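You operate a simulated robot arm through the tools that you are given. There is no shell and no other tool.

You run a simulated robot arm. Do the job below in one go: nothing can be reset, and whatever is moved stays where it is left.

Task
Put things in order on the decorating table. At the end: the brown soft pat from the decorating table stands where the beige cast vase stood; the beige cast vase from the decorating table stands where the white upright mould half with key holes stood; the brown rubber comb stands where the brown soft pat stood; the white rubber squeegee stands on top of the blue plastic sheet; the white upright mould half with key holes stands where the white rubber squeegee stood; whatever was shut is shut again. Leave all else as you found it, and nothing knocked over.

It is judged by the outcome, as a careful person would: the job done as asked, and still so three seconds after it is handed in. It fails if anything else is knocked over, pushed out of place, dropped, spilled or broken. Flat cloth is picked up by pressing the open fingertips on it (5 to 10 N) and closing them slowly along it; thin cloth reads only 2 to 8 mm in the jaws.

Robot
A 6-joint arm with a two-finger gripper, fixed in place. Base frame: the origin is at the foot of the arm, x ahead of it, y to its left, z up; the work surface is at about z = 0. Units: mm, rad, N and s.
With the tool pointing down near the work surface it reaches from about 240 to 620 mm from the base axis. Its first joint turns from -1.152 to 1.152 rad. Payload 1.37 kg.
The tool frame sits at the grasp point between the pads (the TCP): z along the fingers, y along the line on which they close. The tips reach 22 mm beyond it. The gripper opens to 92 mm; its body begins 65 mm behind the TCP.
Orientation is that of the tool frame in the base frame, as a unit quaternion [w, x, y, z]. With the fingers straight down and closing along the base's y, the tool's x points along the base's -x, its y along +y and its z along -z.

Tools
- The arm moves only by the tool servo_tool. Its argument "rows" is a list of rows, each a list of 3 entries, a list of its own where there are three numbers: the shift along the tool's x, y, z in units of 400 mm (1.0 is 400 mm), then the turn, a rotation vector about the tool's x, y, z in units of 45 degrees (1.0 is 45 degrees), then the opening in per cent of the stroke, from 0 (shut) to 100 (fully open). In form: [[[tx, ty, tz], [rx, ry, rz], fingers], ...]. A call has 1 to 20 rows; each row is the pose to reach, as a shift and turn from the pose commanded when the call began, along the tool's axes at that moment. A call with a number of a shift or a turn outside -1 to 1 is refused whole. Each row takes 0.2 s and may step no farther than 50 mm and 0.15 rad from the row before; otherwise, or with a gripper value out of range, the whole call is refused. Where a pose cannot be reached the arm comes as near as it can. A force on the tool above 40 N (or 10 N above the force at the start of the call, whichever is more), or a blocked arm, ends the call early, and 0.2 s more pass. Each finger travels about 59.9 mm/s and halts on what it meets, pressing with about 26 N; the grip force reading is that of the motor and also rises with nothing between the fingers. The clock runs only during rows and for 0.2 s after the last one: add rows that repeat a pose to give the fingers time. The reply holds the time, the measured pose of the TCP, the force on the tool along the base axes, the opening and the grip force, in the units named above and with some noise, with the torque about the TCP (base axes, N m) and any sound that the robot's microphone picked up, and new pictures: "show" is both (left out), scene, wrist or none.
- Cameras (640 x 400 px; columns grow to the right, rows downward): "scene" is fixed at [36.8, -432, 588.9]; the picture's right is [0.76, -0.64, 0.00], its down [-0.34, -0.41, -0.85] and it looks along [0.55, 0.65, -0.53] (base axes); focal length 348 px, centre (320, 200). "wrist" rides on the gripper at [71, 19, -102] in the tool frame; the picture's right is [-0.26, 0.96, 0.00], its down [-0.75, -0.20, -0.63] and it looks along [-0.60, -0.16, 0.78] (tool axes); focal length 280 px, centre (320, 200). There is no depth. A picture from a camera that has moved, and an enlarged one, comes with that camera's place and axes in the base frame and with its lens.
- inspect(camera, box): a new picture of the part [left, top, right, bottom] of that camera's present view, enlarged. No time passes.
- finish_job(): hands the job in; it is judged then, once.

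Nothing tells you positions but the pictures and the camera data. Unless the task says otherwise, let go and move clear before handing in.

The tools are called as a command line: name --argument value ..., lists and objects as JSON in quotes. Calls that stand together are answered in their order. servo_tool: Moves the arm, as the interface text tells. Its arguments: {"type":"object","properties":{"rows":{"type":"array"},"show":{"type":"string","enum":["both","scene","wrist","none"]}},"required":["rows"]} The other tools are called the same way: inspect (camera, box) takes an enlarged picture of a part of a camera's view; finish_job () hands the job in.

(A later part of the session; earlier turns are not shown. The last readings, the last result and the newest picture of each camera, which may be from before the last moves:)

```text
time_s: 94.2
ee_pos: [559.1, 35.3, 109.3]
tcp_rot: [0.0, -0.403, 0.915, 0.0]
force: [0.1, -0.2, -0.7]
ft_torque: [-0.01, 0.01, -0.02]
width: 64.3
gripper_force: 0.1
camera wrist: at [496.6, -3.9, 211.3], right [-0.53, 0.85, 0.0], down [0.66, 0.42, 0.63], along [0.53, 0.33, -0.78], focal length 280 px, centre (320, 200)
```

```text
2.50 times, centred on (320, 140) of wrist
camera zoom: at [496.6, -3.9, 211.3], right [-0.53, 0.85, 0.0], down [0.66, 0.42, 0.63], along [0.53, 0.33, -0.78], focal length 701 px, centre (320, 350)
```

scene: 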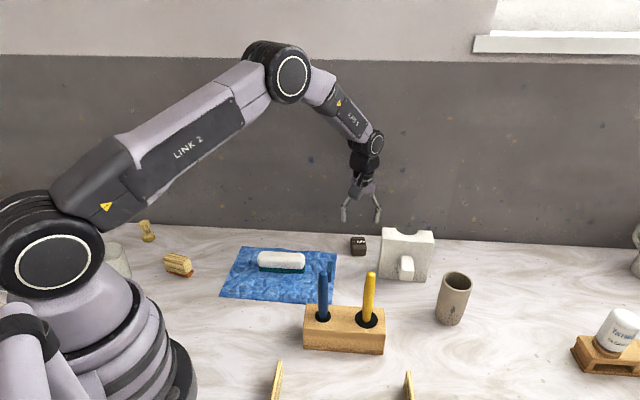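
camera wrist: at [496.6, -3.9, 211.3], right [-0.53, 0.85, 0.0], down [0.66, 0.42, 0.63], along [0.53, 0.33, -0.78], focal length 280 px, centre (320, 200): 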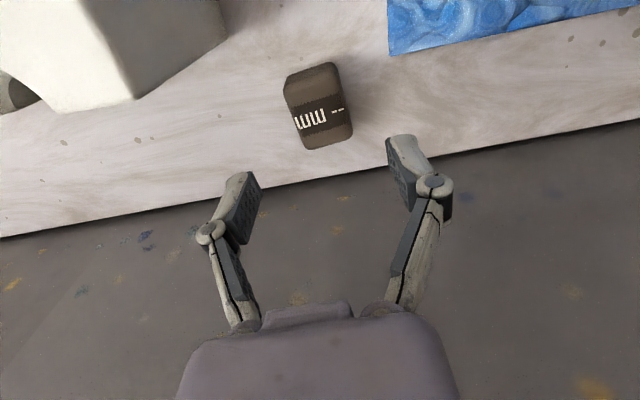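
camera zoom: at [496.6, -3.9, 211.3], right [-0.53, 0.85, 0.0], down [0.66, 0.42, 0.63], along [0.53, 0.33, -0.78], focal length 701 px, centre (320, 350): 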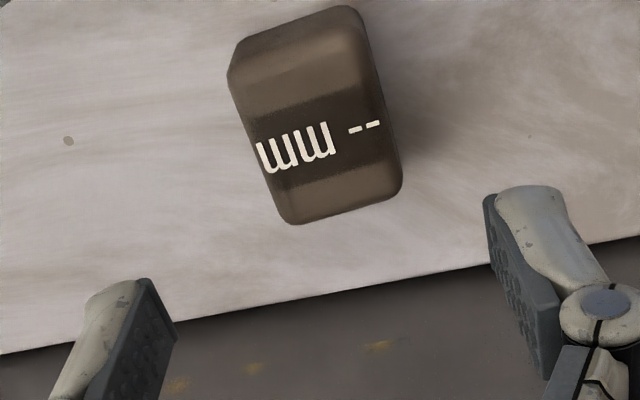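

Aligned within about 1 mm. Descending to z≈26, with fingers narrowing to just wider than the pat.

servo_tool --rows '[[[0, 0, 0.08], [0, 0, 0], 70], [[0, 0, 0.15], [0, 0, 0], 70], [[0, 0, 0.19], [0, 0, 0], 70], [[0, 0, 0.21], [0, 0, 0], 70], [[0, 0, 0.21], [0, 0, 0], 55], [[0, 0, 0.21], [0, 0, 0], 45], [[0, 0, 0.21], [0, 0, 0], 42], [[0, 0, 0.21], [0, 0, 0], 42]]' --show "both"

inspect --camera "wrist" --box '[230, 60, 410, 240]'

```text
time_s: 96.0
ee_pos: [557.8, 35.6, 24.7]
tcp_rot: [0.0, -0.403, 0.915, -0.001]
force: [0.2, 0.8, -0.6]
ft_torque: [0.0, 0.01, -0.03]
width: 38.9
gripper_force: 0.5
camera wrist: at [496.6, -4.9, 127.0], right [-0.53, 0.85, 0.0], down [0.66, 0.42, 0.63], along [0.53, 0.33, -0.78], focal length 280 px, centre (320, 200)
```

scene: 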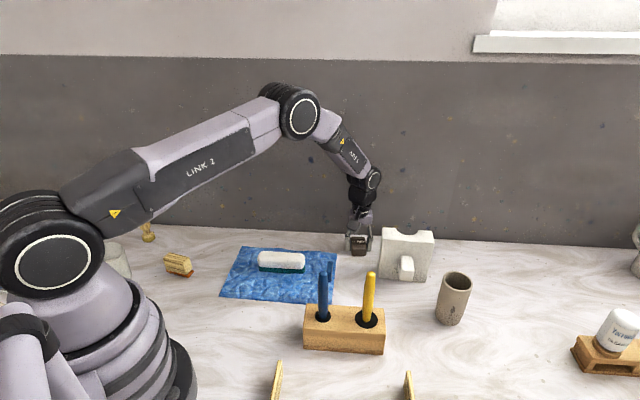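
wrist: 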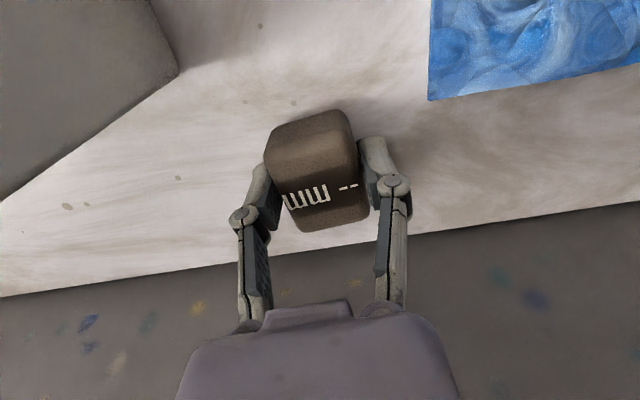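

```text
2.22 times, centred on (320, 150) of wrist
camera zoom: at [496.6, -4.9, 127.0], right [-0.53, 0.85, 0.0], down [0.66, 0.42, 0.63], along [0.53, 0.33, -0.78], focal length 623 px, centre (320, 311)
```

zoom: 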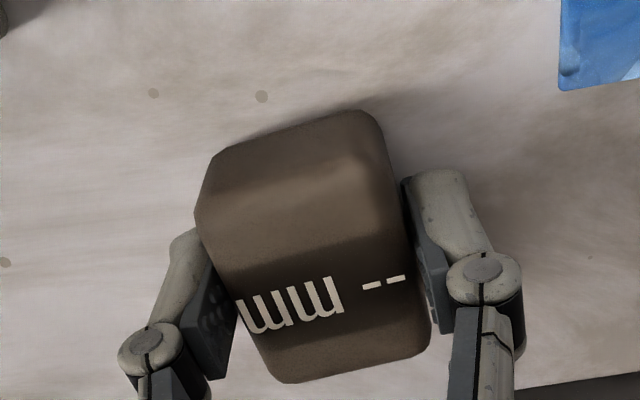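

servo_tool --rows '[[[0, 0, 0], [0, 0, 0], 40], [[0, 0, 0], [0, 0, 0], 39], [[0, 0, 0], [0, 0, 0], 39]]' --show "none"

servo_tool --rows '[[[0, 0, 0], [0, 0, 0], 38], [[0, 0, 0], [0, 0, 0], 37], [[0, 0, 0], [0, 0, 0], 37]]' --show "wrist"

inspect --camera "wrist" --box '[230, 60, 410, 240]'

```text
time_s: 96.8
ee_pos: [559.0, 34.9, 25.0]
tcp_rot: [0.0, -0.402, 0.916, 0.0]
force: [1.0, 0.5, 2.3]
ft_torque: [-0.02, -0.02, 0.01]
width: 37.2
gripper_force: 26.3
```

```text
time_s: 97.6
ee_pos: [558.1, 34.2, 25.0]
tcp_rot: [0.0, -0.403, 0.915, 0.0]
force: [-1.3, 0.6, 2.8]
ft_torque: [-0.03, -0.01, 0.04]
width: 37.4
gripper_force: 26.6
camera wrist: at [496.7, -4.9, 127.1], right [-0.53, 0.85, 0.0], down [0.66, 0.42, 0.63], along [0.53, 0.33, -0.78], focal length 280 px, centre (320, 200)
```

wrist: 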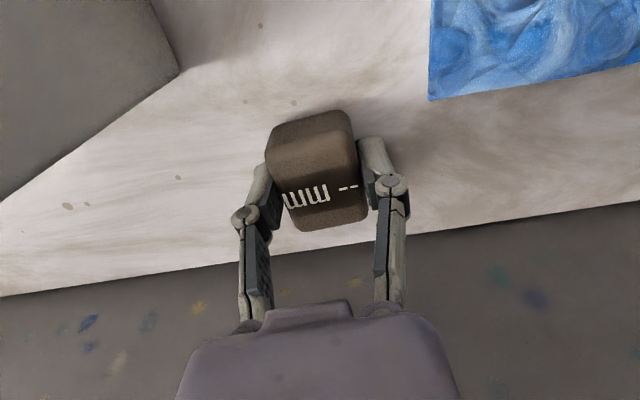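

```text
2.22 times, centred on (320, 150) of wrist
camera zoom: at [496.7, -4.9, 127.1], right [-0.53, 0.85, 0.0], down [0.66, 0.42, 0.63], along [0.53, 0.33, -0.78], focal length 623 px, centre (320, 311)
```

zoom: 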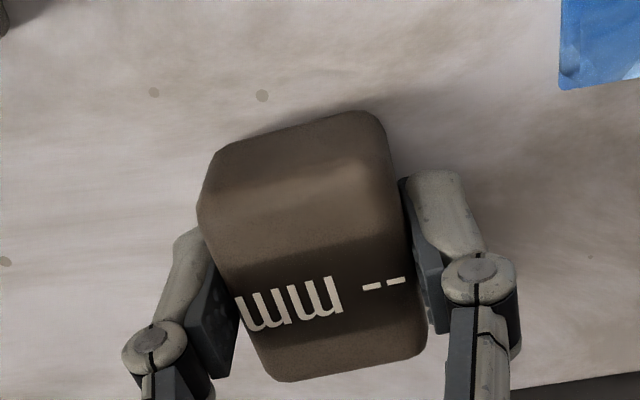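

The pat holds at about 37 mm with no visible deformation. Test lift.

servo_tool --rows '[[[0, 0, -0.005], [0, 0, 0], 37], [[0, 0, -0.02], [0, 0, 0], 37], [[0, 0, -0.05], [0, 0, 0], 37], [[0, 0, -0.05], [0, 0, 0], 37]]' --show "both"

inspect --camera "wrist" --box '[230, 60, 410, 240]'

inspect --camera "scene" --box '[320, 200, 400, 270]'

```text
time_s: 98.6
ee_pos: [557.9, 34.9, 47.3]
tcp_rot: [-0.001, -0.402, 0.915, -0.001]
force: [0.5, -0.2, -0.9]
ft_torque: [-0.05, 0.0, 0.02]
width: 37.3
gripper_force: 25.4
camera wrist: at [495.9, -5.0, 148.1], right [-0.53, 0.85, 0.0], down [0.66, 0.42, 0.62], along [0.53, 0.33, -0.78], focal length 280 px, centre (320, 200)
```

scene: 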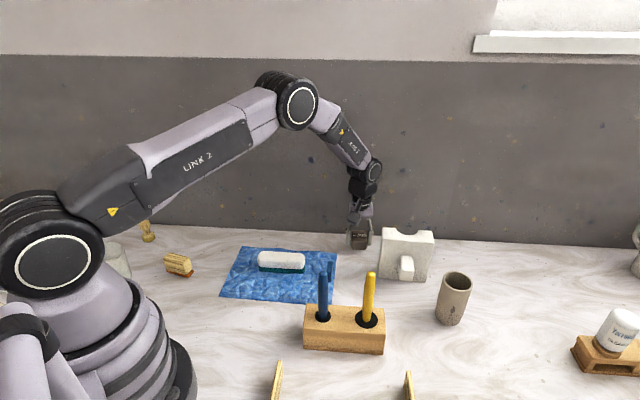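
wrist: 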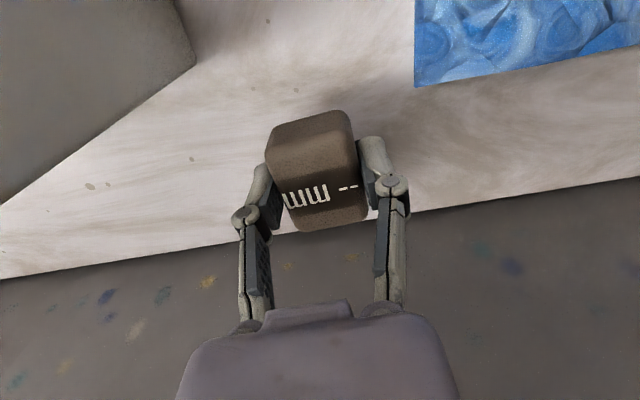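

```text
2.22 times, centred on (320, 150) of wrist
camera zoom: at [495.9, -5.0, 148.1], right [-0.53, 0.85, 0.0], down [0.66, 0.42, 0.62], along [0.53, 0.33, -0.78], focal length 623 px, centre (320, 311)
```

zoom: 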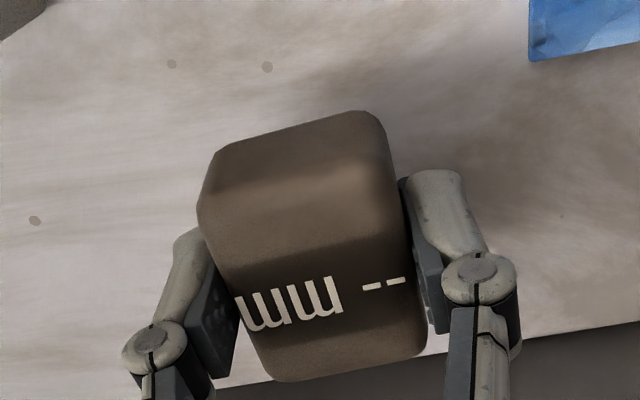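

```text
5.71 times, centred on (360, 235) of scene
camera zoom: at [36.8, -432.0, 588.9], right [0.76, -0.64, 0.0], down [-0.34, -0.41, -0.85], along [0.55, 0.65, -0.53], focal length 1992 px, centre (91, 0)
```

zoom: 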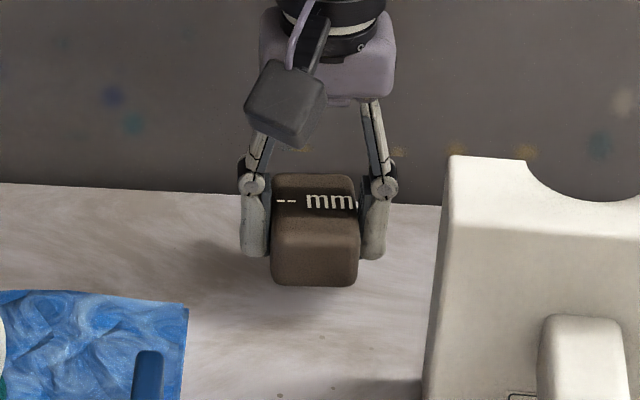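

The pat is held securely and undeformed. I lift it, step away from the wall and carry it along towards the vase's old spot.

servo_tool --rows '[[[0, 0, -0.08], [0, 0, 0], 37], [[0, 0, -0.18], [0, 0, 0], 37], [[0, 0, -0.28], [0, 0, 0], 37], [[0.03, 0, -0.38], [0, 0, 0], 37], [[0.1, 0, -0.45], [0, 0, 0], 37], [[0.1, 0, -0.45], [0, 0, 0], 37]]' --show "none"

servo_tool --rows '[[[-0.003, 0.07, 0], [0, 0, 0], 37], [[-0.009, 0.18, 0], [0, 0, 0.01], 37], [[-0.014, 0.3, 0], [0, 0, 0.02], 37], [[-0.019, 0.42, 0], [0, 0, 0.03], 37], [[-0.025, 0.54, 0], [0, 0, 0.04], 37], [[-0.03, 0.66, 0], [0, 0, 0.05], 37], [[-0.036, 0.78, 0], [0, 0, 0.058], 37], [[-0.041, 0.89, 0], [0, 0, 0.058], 37], [[-0.0437, 0.952, 0], [0, 0, 0.058], 37], [[-0.0437, 0.952, 0], [0, 0, 0.058], 37]]' --show "both"

```text
time_s: 100.0
ee_pos: [528.2, 5.1, 226.2]
tcp_rot: [0.0, -0.404, 0.915, 0.0]
force: [-0.1, -0.4, -1.1]
ft_torque: [0.0, 0.0, -0.01]
width: 37.2
gripper_force: 25.8
```

```text
time_s: 102.2
ee_pos: [263.7, 277.7, 223.7]
tcp_rot: [0.0, -0.381, 0.925, 0.0]
force: [0.1, 0.3, -0.9]
ft_torque: [-0.03, -0.06, 0.04]
width: 37.3
gripper_force: 25.5
camera wrist: at [200.0, 241.1, 326.3], right [-0.49, 0.87, 0.0], down [0.68, 0.39, 0.63], along [0.54, 0.31, -0.78], focal length 280 px, centre (320, 200)
```

scene: 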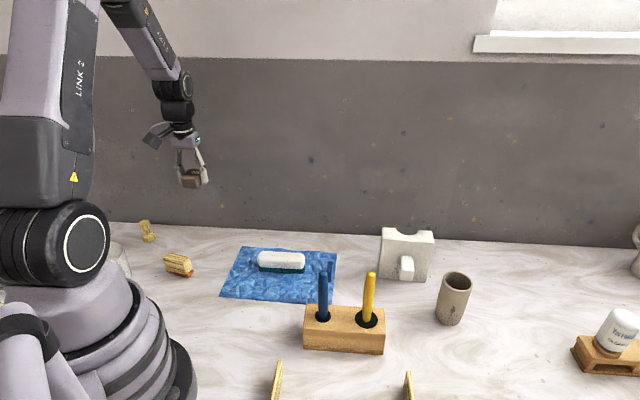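
wrist: 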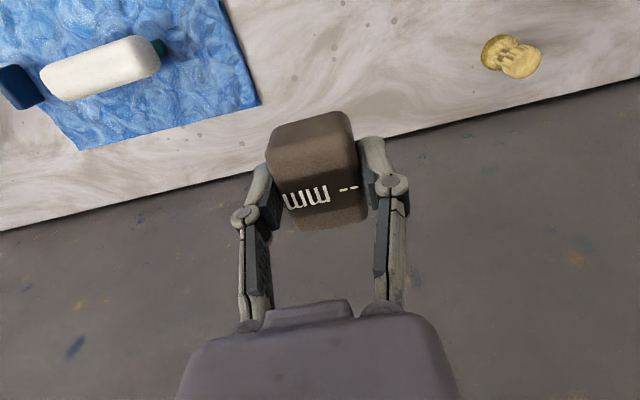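

Moving above the vase's old spot (289, 304.5) and lowering.

servo_tool --rows '[[[-0.05, 0.003, 0], [0, 0, 0], 37], [[-0.0997, 0.0057, 0], [0, 0, 0], 37], [[-0.0997, 0.0057, 0.1], [0, 0, 0], 37], [[-0.0997, 0.0057, 0.2], [0, 0, 0], 37], [[-0.0997, 0.0057, 0.3], [0, 0, 0], 37], [[-0.0997, 0.0057, 0.39], [0, 0, 0], 37], [[-0.0997, 0.0057, 0.45], [0, 0, 0], 37], [[-0.0997, 0.0057, 0.485], [0, 0, 0], 37], [[-0.0997, 0.0057, 0.485], [0, 0, 0], 37]]' --show "both"

```text
time_s: 104.2
ee_pos: [292.0, 305.3, 29.8]
tcp_rot: [0.0, -0.381, 0.924, 0.0]
force: [-0.2, -0.2, -1.2]
ft_torque: [0.01, 0.01, -0.02]
width: 37.3
gripper_force: 26.0
camera wrist: at [227.0, 268.6, 131.6], right [-0.49, 0.87, 0.0], down [0.68, 0.39, 0.63], along [0.54, 0.31, -0.78], focal length 280 px, centre (320, 200)
```

scene: 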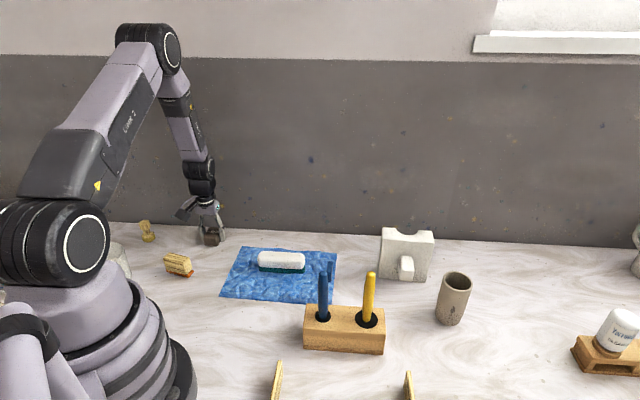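
wrist: 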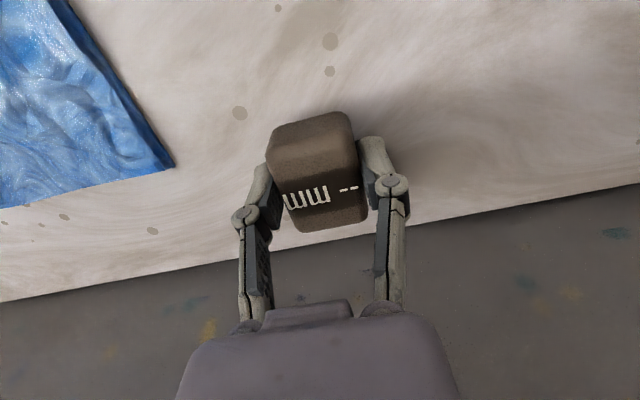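

servo_tool --rows '[[[0, 0, 0.005], [0, 0, 0], 37], [[0, 0, 0.01], [0, 0, 0], 37], [[0, 0, 0.01], [0, 0, 0], 37]]' --show "none"

servo_tool --rows '[[[0, 0, 0.0025], [0, 0, 0], 37], [[0, 0, 0.0025], [0, 0, 0], 37]]' --show "none"

servo_tool --rows '[[[0, 0, 0.0025], [0, 0, 0], 37], [[0, 0, 0.0025], [0, 0, 0], 37]]' --show "none"

```text
time_s: 105.0
ee_pos: [291.2, 306.3, 26.4]
tcp_rot: [-0.001, -0.381, 0.925, 0.0]
force: [0.9, -0.3, -0.7]
ft_torque: [0.0, 0.01, 0.03]
width: 37.5
gripper_force: 25.7
```

```text
time_s: 105.6
ee_pos: [290.8, 306.7, 25.6]
tcp_rot: [0.0, -0.381, 0.924, 0.001]
force: [-0.1, -0.6, -1.8]
ft_torque: [-0.02, 0.02, -0.01]
width: 37.5
gripper_force: 25.8
```

```text
time_s: 106.2
ee_pos: [289.8, 306.5, 25.0]
tcp_rot: [0.001, -0.382, 0.924, 0.0]
force: [-5.2, -2.1, 17.7]
ft_torque: [0.02, 0.13, -0.01]
width: 37.2
gripper_force: 25.7
```

Contact with the table. Opening just enough to release, then checking.

servo_tool --rows '[[[0, 0, -0.002], [0, 0, 0], 40], [[0, 0, -0.002], [0, 0, 0], 45], [[0, 0, -0.002], [0, 0, 0], 52], [[0, 0, -0.002], [0, 0, 0], 60], [[0, 0, -0.002], [0, 0, 0], 70], [[0, 0, -0.002], [0, 0, 0], 70]]' --show "both"

servo_tool --rows '[[[0, 0, -0.03], [0, 0, 0], 75], [[0, 0, -0.12], [0, 0, 0], 80], [[0, 0, -0.23], [0, 0, 0], 100], [[0, 0, -0.34], [0, 0, 0], 100], [[0.05, 0, -0.42], [0, 0, 0], 100], [[0.15, 0, -0.45], [0, 0, 0], 100], [[0.15, 0, -0.45], [0, 0, 0], 100]]' --show "both"

```text
time_s: 107.6
ee_pos: [289.3, 306.7, 25.5]
tcp_rot: [0.0, -0.381, 0.925, 0.0]
force: [0.3, 0.3, 0.7]
ft_torque: [0.01, -0.02, 0.04]
width: 64.4
gripper_force: 0.1
camera wrist: at [226.4, 269.4, 127.3], right [-0.49, 0.87, 0.0], down [0.68, 0.39, 0.63], along [0.54, 0.31, -0.78], focal length 280 px, centre (320, 200)
```

scene: 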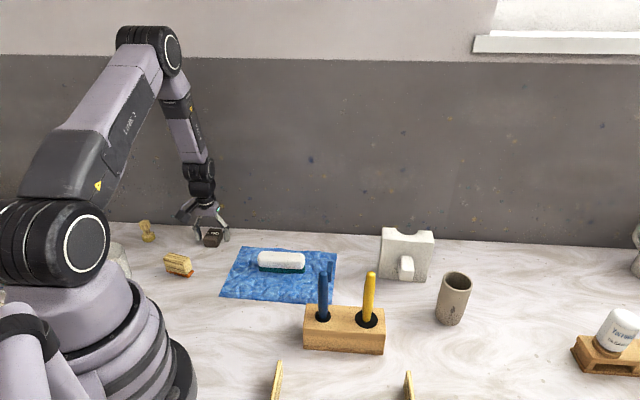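
wrist: 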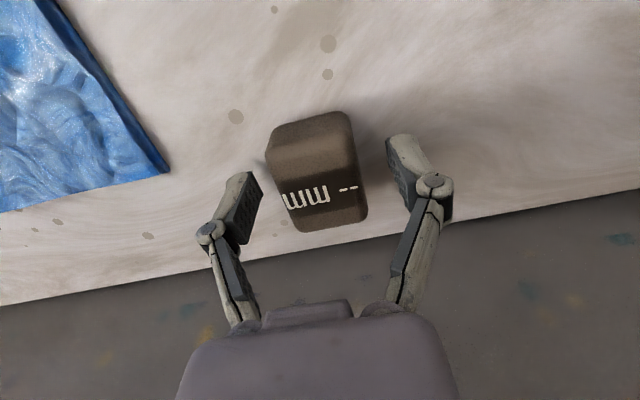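

```text
time_s: 109.2
ee_pos: [248.9, 263.3, 207.0]
tcp_rot: [0.001, -0.381, 0.924, 0.0]
force: [-0.2, -0.5, 0.3]
ft_torque: [0.0, 0.02, -0.01]
width: 91.9
gripper_force: 0.0
camera wrist: at [185.2, 227.3, 308.2], right [-0.49, 0.87, 0.0], down [0.68, 0.39, 0.63], along [0.54, 0.31, -0.78], focal length 280 px, centre (320, 200)
```

scene: 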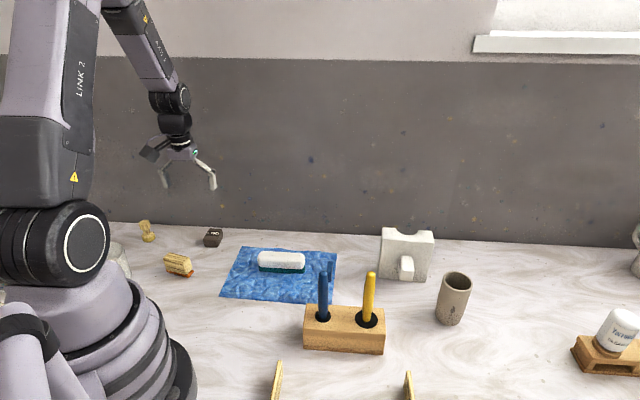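
wrist: 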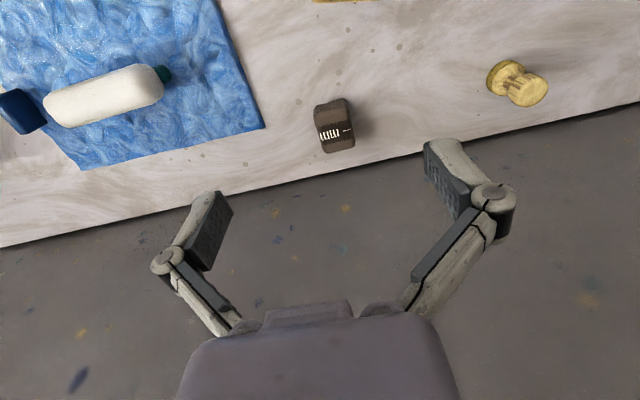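

The pat stands at the vase's old spot. Now the comb, estimated near (179, 259) with its long axis at about -59°: moving above it while turning the gripper to close across its width.

servo_tool --rows '[[[0.03, 0.027, 0], [0, 0, -0.17], 100], [[0.06, 0.055, 0], [0, 0, -0.34], 100], [[0.09, 0.082, 0], [0, 0, -0.51], 100], [[0.125, 0.114, 0], [0, 0, -0.68], 100], [[0.125, 0.114, 0], [0, 0, -0.84], 100]]' --show "none"

servo_tool --rows '[[[0, 0, 0], [0, 0, -0.17], 100], [[0, 0, 0], [0, 0, -0.34], 100], [[0, 0, 0], [0, 0, -0.51], 100], [[0, 0, 0], [0, 0, -0.68], 100], [[0, 0, 0], [0, 0, -0.842], 100], [[0, 0, 0], [0, 0, -0.842], 100]]' --show "both"

```text
time_s: 110.4
ee_pos: [177.5, 260.0, 206.5]
tcp_rot: [0.0, -0.661, 0.75, 0.001]
force: [0.2, 0.1, -0.2]
ft_torque: [0.0, 0.0, 0.02]
width: 92.0
gripper_force: 0.0
```

```text
time_s: 111.8
ee_pos: [178.7, 260.2, 205.5]
tcp_rot: [0.001, 0.869, -0.495, 0.0]
force: [0.2, -0.4, -1.2]
ft_torque: [0.05, 0.0, -0.01]
width: 92.3
gripper_force: 0.1
camera wrist: at [198.9, 189.3, 307.7], right [-0.96, -0.27, 0.0], down [-0.21, 0.75, 0.62], along [-0.17, 0.6, -0.78], focal length 280 px, centre (320, 200)
```

scene: 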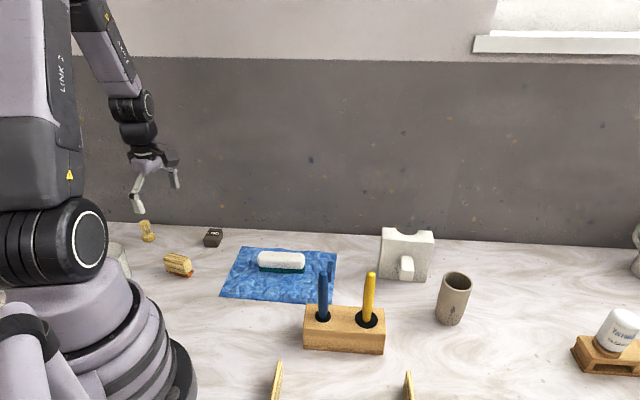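
wrist: 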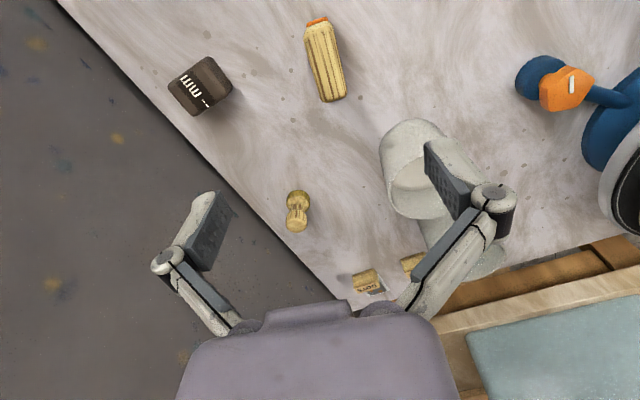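

inspect --camera "wrist" --box '[270, 0, 390, 120]'

inspect --camera "scene" --box '[140, 235, 220, 290]'

```text
3.33 times, centred on (330, 60) of wrist
camera zoom: at [198.9, 189.3, 307.7], right [-0.96, -0.27, 0.0], down [-0.21, 0.75, 0.62], along [-0.17, 0.6, -0.78], focal length 935 px, centre (287, 667)
```

zoom: 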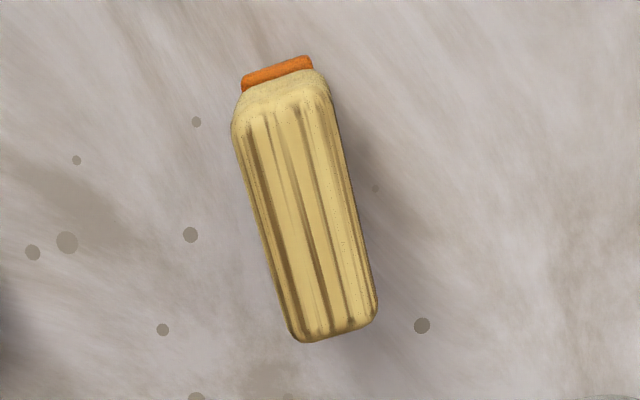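

```text
7.27 times, centred on (180, 262) of scene
camera zoom: at [36.8, -432.0, 588.9], right [0.76, -0.64, 0.0], down [-0.34, -0.41, -0.85], along [0.55, 0.65, -0.53], focal length 2535 px, centre (1338, -254)
```

zoom: 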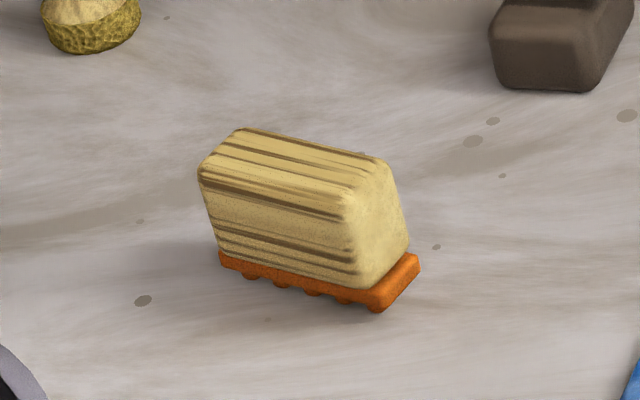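

The teeth are visible now, so this is the comb; the wrist view puts its centre near (177, 246), about 26 mm wide and 48 tall. Correcting position and descending to z=110 for a check.

servo_tool --rows '[[[0.0255, 0.0208, 0], [0, 0, -0.031], 80], [[0.0255, 0.0208, 0.08], [0, 0, -0.031], 70], [[0.0255, 0.0208, 0.17], [0, 0, -0.031], 65], [[0.0255, 0.0208, 0.242], [0, 0, -0.031], 65], [[0.0255, 0.0208, 0.242], [0, 0, -0.031], 65]]' --show "both"

inspect --camera "wrist" --box '[240, 0, 420, 200]'

```text
time_s: 113.0
ee_pos: [177.9, 247.1, 109.6]
tcp_rot: [0.0, 0.874, -0.486, 0.001]
force: [-0.7, -0.2, 0.2]
ft_torque: [-0.02, 0.03, -0.02]
width: 59.7
gripper_force: 0.2
camera wrist: at [199.1, 176.3, 210.6], right [-0.96, -0.29, 0.0], down [-0.23, 0.75, 0.63], along [-0.18, 0.6, -0.78], focal length 280 px, centre (320, 200)
```

scene: 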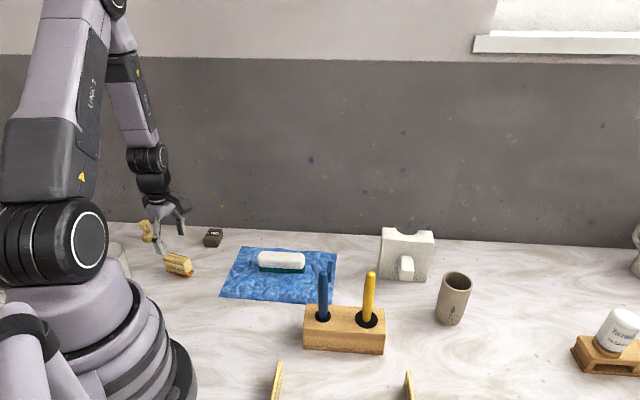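
wrist: 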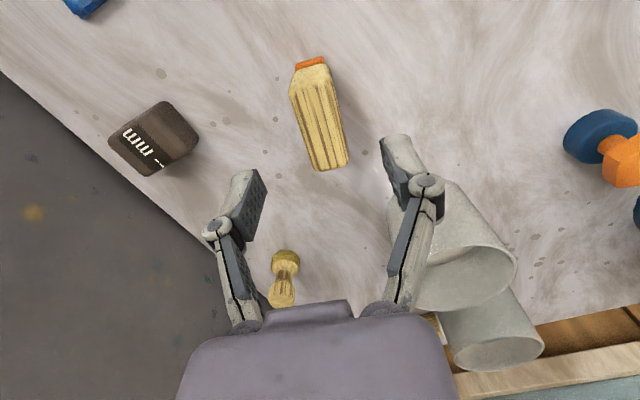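

```text
2.00 times, centred on (330, 100) of wrist
camera zoom: at [199.1, 176.3, 210.6], right [-0.96, -0.29, 0.0], down [-0.23, 0.75, 0.63], along [-0.18, 0.6, -0.78], focal length 561 px, centre (300, 400)
```

zoom: 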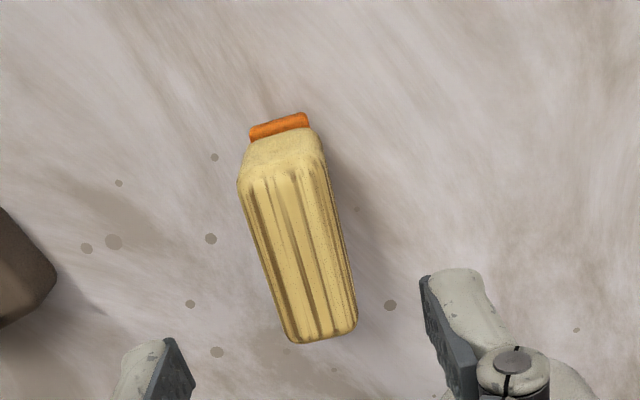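

Well centred over the comb. Descending to z≈32 and closing in stages.

servo_tool --rows '[[[0, 0, 0.08], [0, 0, 0], 65], [[0, 0, 0.15], [0, 0, 0], 65], [[0, 0, 0.195], [0, 0, 0], 65], [[0, 0, 0.195], [0, 0, 0], 50], [[0, 0, 0.195], [0, 0, 0], 40], [[0, 0, 0.195], [0, 0, 0], 35], [[0, 0, 0.195], [0, 0, 0], 35]]' --show "both"

inspect --camera "wrist" --box '[220, 60, 420, 260]'

```text
time_s: 114.6
ee_pos: [178.8, 246.3, 33.0]
tcp_rot: [0.0, 0.874, -0.485, 0.0]
force: [0.5, -0.4, -0.5]
ft_torque: [-0.02, -0.02, -0.01]
width: 32.3
gripper_force: 0.1
camera wrist: at [199.1, 175.7, 134.1], right [-0.96, -0.29, 0.0], down [-0.23, 0.75, 0.63], along [-0.18, 0.6, -0.78], focal length 280 px, centre (320, 200)
```

scene: 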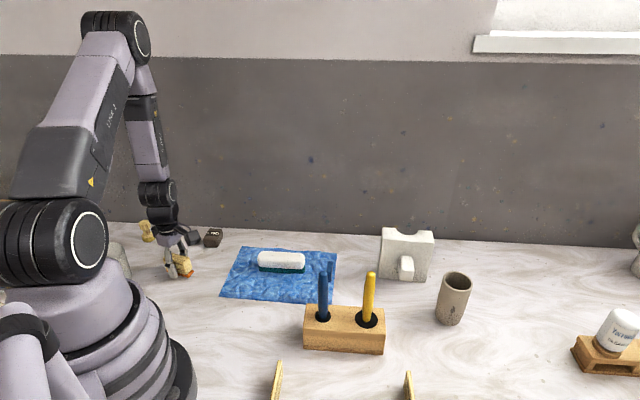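
wrist: 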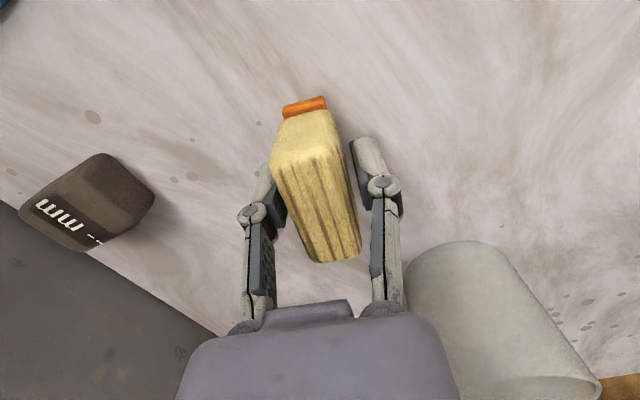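

```text
2.00 times, centred on (320, 160) of wrist
camera zoom: at [199.1, 175.7, 134.1], right [-0.96, -0.29, 0.0], down [-0.23, 0.75, 0.63], along [-0.18, 0.6, -0.78], focal length 561 px, centre (320, 280)
```

zoom: 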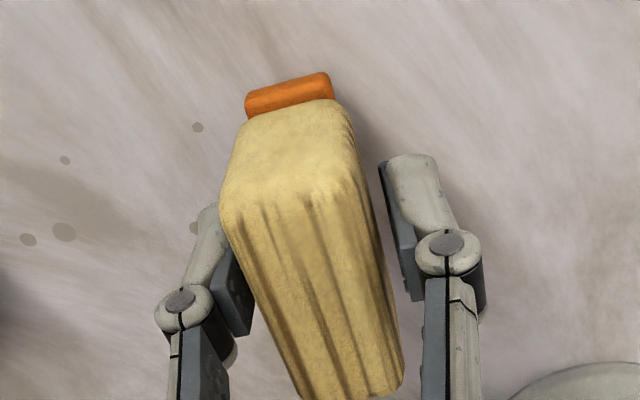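

Straddling the comb's handle; closing the rest slowly.

servo_tool --rows '[[[0, 0, 0], [0, 0, 0], 33], [[0, 0, 0], [0, 0, 0], 31], [[0, 0, 0], [0, 0, 0], 29], [[0, 0, 0], [0, 0, 0], 27], [[0, 0, 0], [0, 0, 0], 24], [[0, 0, 0], [0, 0, 0], 18], [[0, 0, 0], [0, 0, 0], 18]]' --show "wrist"

servo_tool --rows '[[[0, 0, -0.005], [0, 0, 0], 15], [[0, 0, -0.02], [0, 0, 0], 15], [[0, 0, -0.05], [0, 0, 0], 15], [[0, 0, -0.05], [0, 0, 0], 15]]' --show "both"

```text
time_s: 116.2
ee_pos: [177.3, 246.1, 32.0]
tcp_rot: [0.0, 0.874, -0.486, 0.001]
force: [-0.6, -1.1, 2.5]
ft_torque: [0.0, -0.02, 0.05]
width: 25.0
gripper_force: 26.2
camera wrist: at [199.1, 175.7, 134.1], right [-0.96, -0.29, 0.0], down [-0.23, 0.75, 0.63], along [-0.18, 0.6, -0.78], focal length 280 px, centre (320, 200)
```

wrist: 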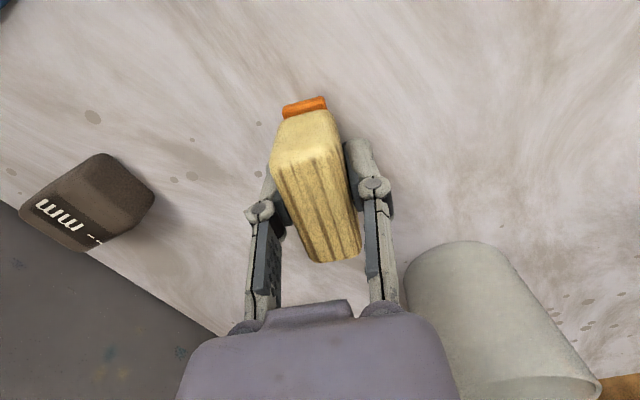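

```text
time_s: 117.2
ee_pos: [177.7, 246.5, 52.0]
tcp_rot: [-0.001, 0.874, -0.486, 0.0]
force: [-0.7, 0.4, -0.7]
ft_torque: [-0.01, 0.0, 0.02]
width: 25.2
gripper_force: 26.1
camera wrist: at [198.9, 175.3, 154.2], right [-0.96, -0.29, 0.0], down [-0.22, 0.75, 0.62], along [-0.18, 0.6, -0.78], focal length 280 px, centre (320, 200)
```

scene: 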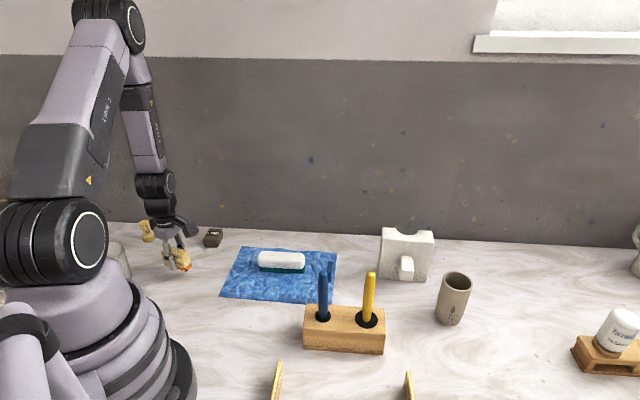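
wrist: 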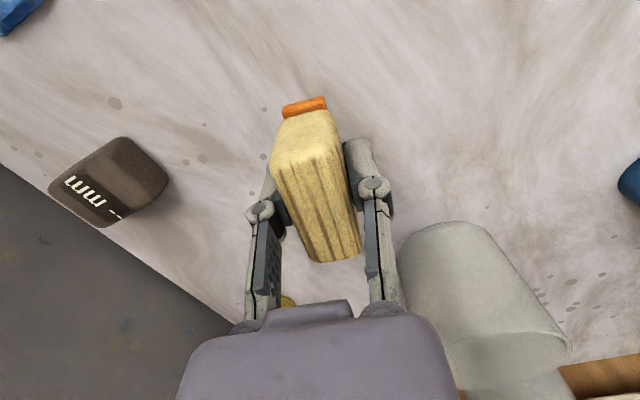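

The comb is held. Lifting to travel height, then carrying it towards the pat's old spot while turning the gripper back parallel to the wall.

servo_tool --rows '[[[0, 0, -0.08], [0, 0, 0], 15], [[0, 0, -0.18], [0, 0, 0], 15], [[0, 0, -0.28], [0, 0, 0], 15], [[0, 0, -0.38], [0, 0, 0], 15], [[0, 0, -0.45], [0, 0, 0], 15]]' --show "none"

servo_tool --rows '[[[0.06, -0.022, 0], [0, 0, 0.1], 15], [[0.165, -0.062, 0], [0, 0, 0.22], 15], [[0.275, -0.103, 0], [0, 0, 0.34], 15], [[0.385, -0.145, 0], [0, 0, 0.46], 15], [[0.495, -0.186, 0], [0, 0, 0.58], 15], [[0.605, -0.227, 0], [0, 0, 0.7], 15], [[0.715, -0.269, 0], [0, 0, 0.82], 15], [[0.825, -0.31, 0], [0, 0, 0.92], 15], [[0.92, -0.346, 0], [0, 0, 1.0], 15], [[0.95, -0.357, 0], [0, 0, 1.0], 15]]' --show "none"

servo_tool --rows '[[[0, 0, 0], [0, 0, 0.17], 15], [[0, 0, 0], [0, 0, 0.34], 15], [[0, 0, 0], [0, 0, 0.51], 15], [[0, 0, 0], [0, 0, 0.68], 15], [[0, 0, 0], [0, 0, 0.713], 15], [[0, 0, 0], [0, 0, 0.713], 15]]' --show "both"

```text
time_s: 118.4
ee_pos: [175.8, 248.0, 235.2]
tcp_rot: [0.0, 0.874, -0.485, 0.0]
force: [0.5, -0.2, -0.7]
ft_torque: [0.0, 0.04, -0.02]
width: 24.9
gripper_force: 25.9
```

```text
time_s: 120.6
ee_pos: [500.2, 1.4, 232.3]
tcp_rot: [0.0, -0.622, 0.783, 0.0]
force: [-0.2, 1.0, -1.1]
ft_torque: [0.02, -0.02, 0.02]
width: 24.9
gripper_force: 26.2
```

```text
time_s: 122.0
ee_pos: [499.7, -0.8, 231.8]
tcp_rot: [0.0, -0.382, 0.924, 0.0]
force: [-0.3, 0.6, -0.7]
ft_torque: [-0.03, 0.02, -0.01]
width: 25.3
gripper_force: 26.3
camera wrist: at [435.8, -36.4, 333.7], right [-0.49, 0.87, 0.0], down [0.68, 0.39, 0.63], along [0.54, 0.31, -0.78], focal length 280 px, centre (320, 200)
```

scene: 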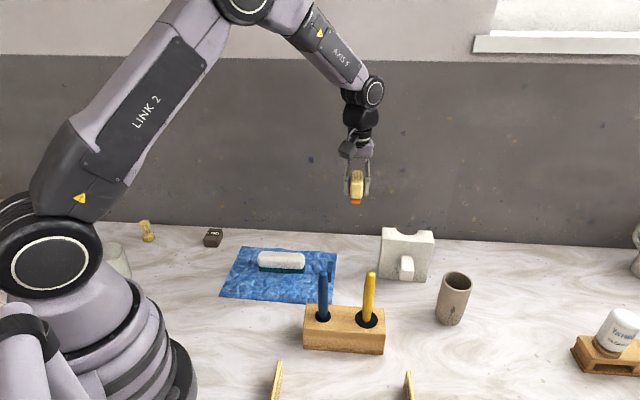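
wrist: 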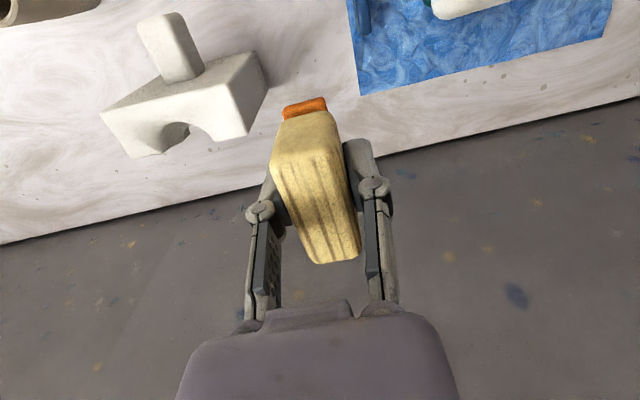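

Moving above the pat's old spot (558, 35) and lowering the comb.

servo_tool --rows '[[[-0.08, -0.02, 0], [0, 0, 0], 15], [[-0.1656, -0.0412, 0], [0, 0, 0], 15], [[-0.1656, -0.0412, 0.1], [0, 0, 0], 15], [[-0.1656, -0.0412, 0.2], [0, 0, 0], 15], [[-0.1656, -0.0412, 0.3], [0, 0, 0], 15], [[-0.1656, -0.0412, 0.4], [0, 0, 0], 15], [[-0.1656, -0.0412, 0.46], [0, 0, 0], 15], [[-0.1656, -0.0412, 0.4875], [0, 0, 0], 15], [[-0.1656, -0.0412, 0.4875], [0, 0, 0], 15]]' --show "both"

inspect --camera "scene" --box '[320, 190, 440, 290]'

```text
time_s: 124.0
ee_pos: [556.9, 36.5, 38.0]
tcp_rot: [-0.001, -0.381, 0.925, 0.0]
force: [0.0, -0.2, -1.4]
ft_torque: [-0.02, 0.02, -0.01]
width: 25.1
gripper_force: 25.8
camera wrist: at [494.6, -1.2, 138.9], right [-0.49, 0.87, 0.0], down [0.68, 0.39, 0.63], along [0.54, 0.31, -0.78], focal length 280 px, centre (320, 200)
```

scene: 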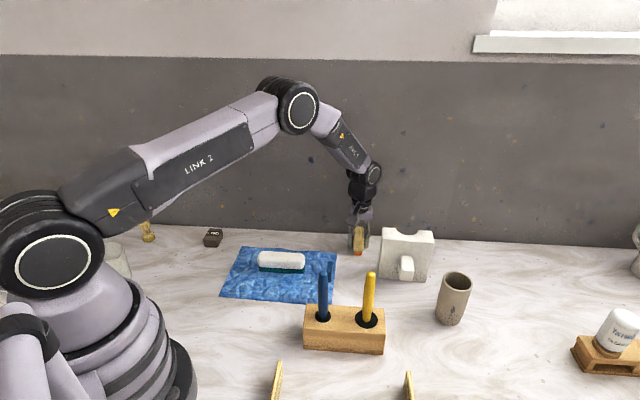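
wrist: 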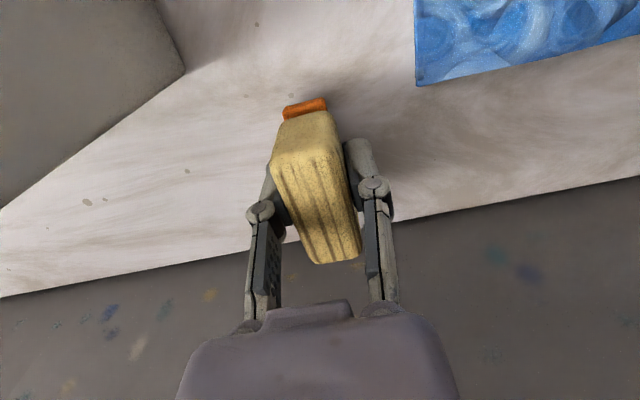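

```text
4.00 times, centred on (380, 240) of scene
camera zoom: at [36.8, -432.0, 588.9], right [0.76, -0.64, 0.0], down [-0.34, -0.41, -0.85], along [0.55, 0.65, -0.53], focal length 1394 px, centre (80, 40)
```

zoom: 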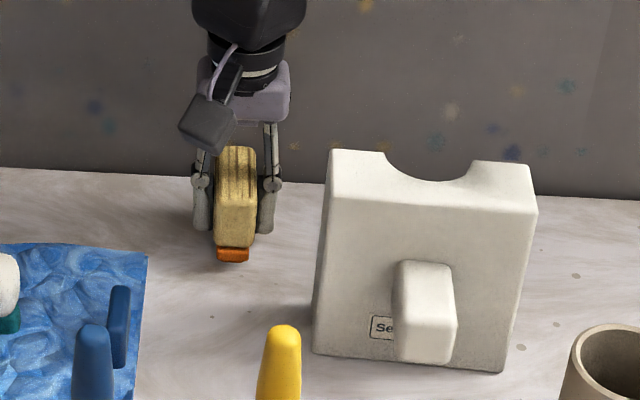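

Level and clear of everything. Small steps down to contact.

servo_tool --rows '[[[0, 0, 0.004], [0, 0, 0], 15], [[0, 0, 0.008], [0, 0, 0], 15], [[0, 0, 0.008], [0, 0, 0], 15]]' --show "none"

servo_tool --rows '[[[0, 0, 0.0025], [0, 0, 0], 15], [[0, 0, 0.0025], [0, 0, 0], 15]]' --show "none"

servo_tool --rows '[[[0, 0, 0.0025], [0, 0, 0], 15], [[0, 0, 0.0025], [0, 0, 0], 15]]' --show "none"

```text
time_s: 124.8
ee_pos: [558.5, 35.4, 34.1]
tcp_rot: [0.0, -0.381, 0.925, 0.0]
force: [-0.1, 0.1, -0.9]
ft_torque: [-0.03, -0.04, 0.01]
width: 25.0
gripper_force: 26.2
```

```text
time_s: 125.4
ee_pos: [558.7, 35.5, 32.5]
tcp_rot: [0.0, -0.381, 0.924, 0.0]
force: [-0.1, -0.2, 0.4]
ft_torque: [0.0, 0.02, 0.0]
width: 25.0
gripper_force: 25.7
```

```text
time_s: 126.0
ee_pos: [558.6, 35.6, 31.8]
tcp_rot: [0.0, -0.382, 0.924, 0.0]
force: [-5.3, 2.1, 11.9]
ft_torque: [0.04, 0.21, -0.02]
width: 25.1
gripper_force: 26.1
```

Contact with the table. Opening gently to release the comb.

servo_tool --rows '[[[0, 0, -0.001], [0, 0, 0], 26], [[0, 0, -0.001], [0, 0, 0], 30], [[0, 0, -0.001], [0, 0, 0], 36], [[0, 0, -0.001], [0, 0, 0], 45], [[0, 0, -0.001], [0, 0, 0], 58], [[0, 0, -0.001], [0, 0, 0], 58]]' --show "both"

```text
time_s: 127.4
ee_pos: [558.8, 35.8, 31.5]
tcp_rot: [0.0, -0.381, 0.925, 0.0]
force: [0.1, 0.6, 0.4]
ft_torque: [-0.03, -0.03, 0.0]
width: 53.2
gripper_force: 0.1
camera wrist: at [495.0, -1.8, 133.6], right [-0.49, 0.87, 0.0], down [0.68, 0.39, 0.63], along [0.54, 0.31, -0.78], focal length 280 px, centre (320, 200)
```

scene: 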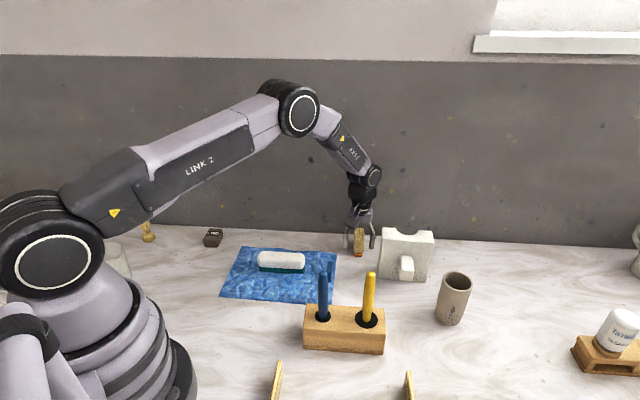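
wrist: 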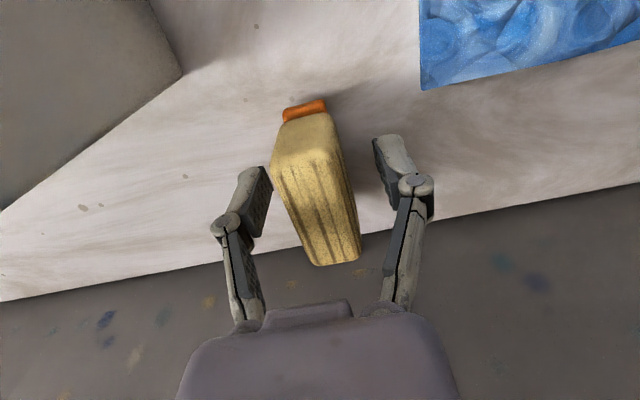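

The comb stands free. Rising straight up, then backing off for a final overview.

servo_tool --rows '[[[0, 0, -0.03], [0, 0, 0], 60], [[0, 0, -0.12], [0, 0, 0], 70], [[0, 0, -0.23], [0, 0, 0], 90], [[0, 0, -0.34], [0, 0, 0], 100], [[0, 0, -0.45], [0, 0, 0], 100], [[0, 0, -0.55], [0, 0, 0], 100], [[0.1, 0, -0.64], [0, 0, 0], 100], [[0.2, 0, -0.65], [0, 0, 0], 100], [[0.3, 0, -0.65], [0, 0, 0], 100], [[0.4, 0, -0.65], [0, 0, 0], 100], [[0.4, 0, -0.65], [0, 0, 0], 100]]' --show "both"

inspect --camera "scene" --box '[130, 200, 350, 320]'

inspect --camera "scene" --box '[300, 210, 520, 350]'

inspect --camera "wrist" --box '[0, 0, 640, 250]'

```text
refused: row 7 steps farther than a row can; nothing moved
```

```text
2.91 times, centred on (240, 260) of scene
camera zoom: at [36.8, -432.0, 588.9], right [0.76, -0.64, 0.0], down [-0.34, -0.41, -0.85], along [0.55, 0.65, -0.53], focal length 1014 px, centre (553, 26)
```

zoom: 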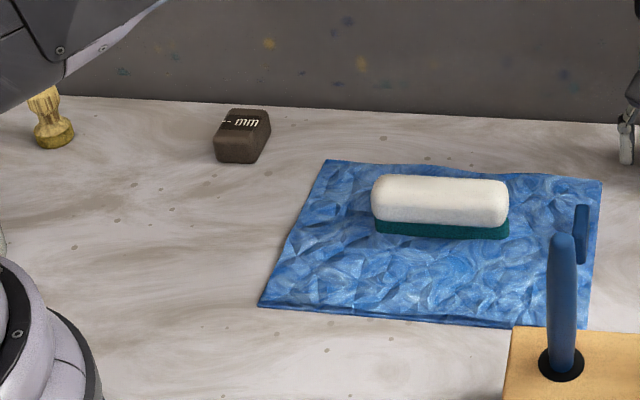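

```text
2.86 times, centred on (410, 280) of scene
camera zoom: at [36.8, -432.0, 588.9], right [0.76, -0.64, 0.0], down [-0.34, -0.41, -0.85], along [0.55, 0.65, -0.53], focal length 996 px, centre (63, -29)
```

zoom: 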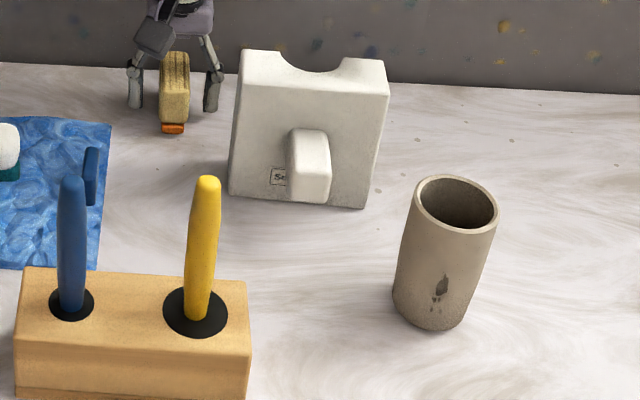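

```text
1.00 times, centred on (320, 125) of wrist (not enlarged: the box is as wide or as high as the picture)
camera zoom: at [495.0, -1.8, 133.6], right [-0.49, 0.87, 0.0], down [0.68, 0.39, 0.63], along [0.54, 0.31, -0.78], focal length 280 px, centre (320, 275)
```

zoom: 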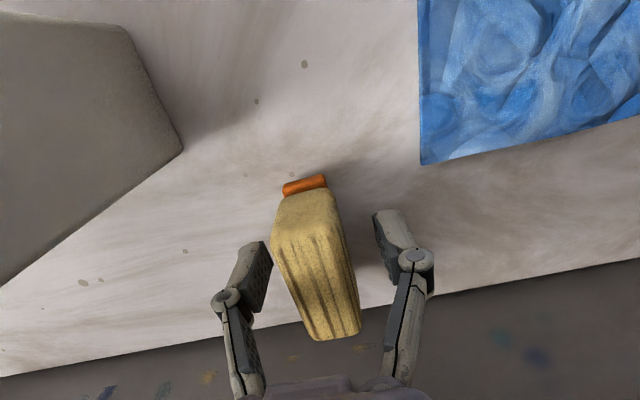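

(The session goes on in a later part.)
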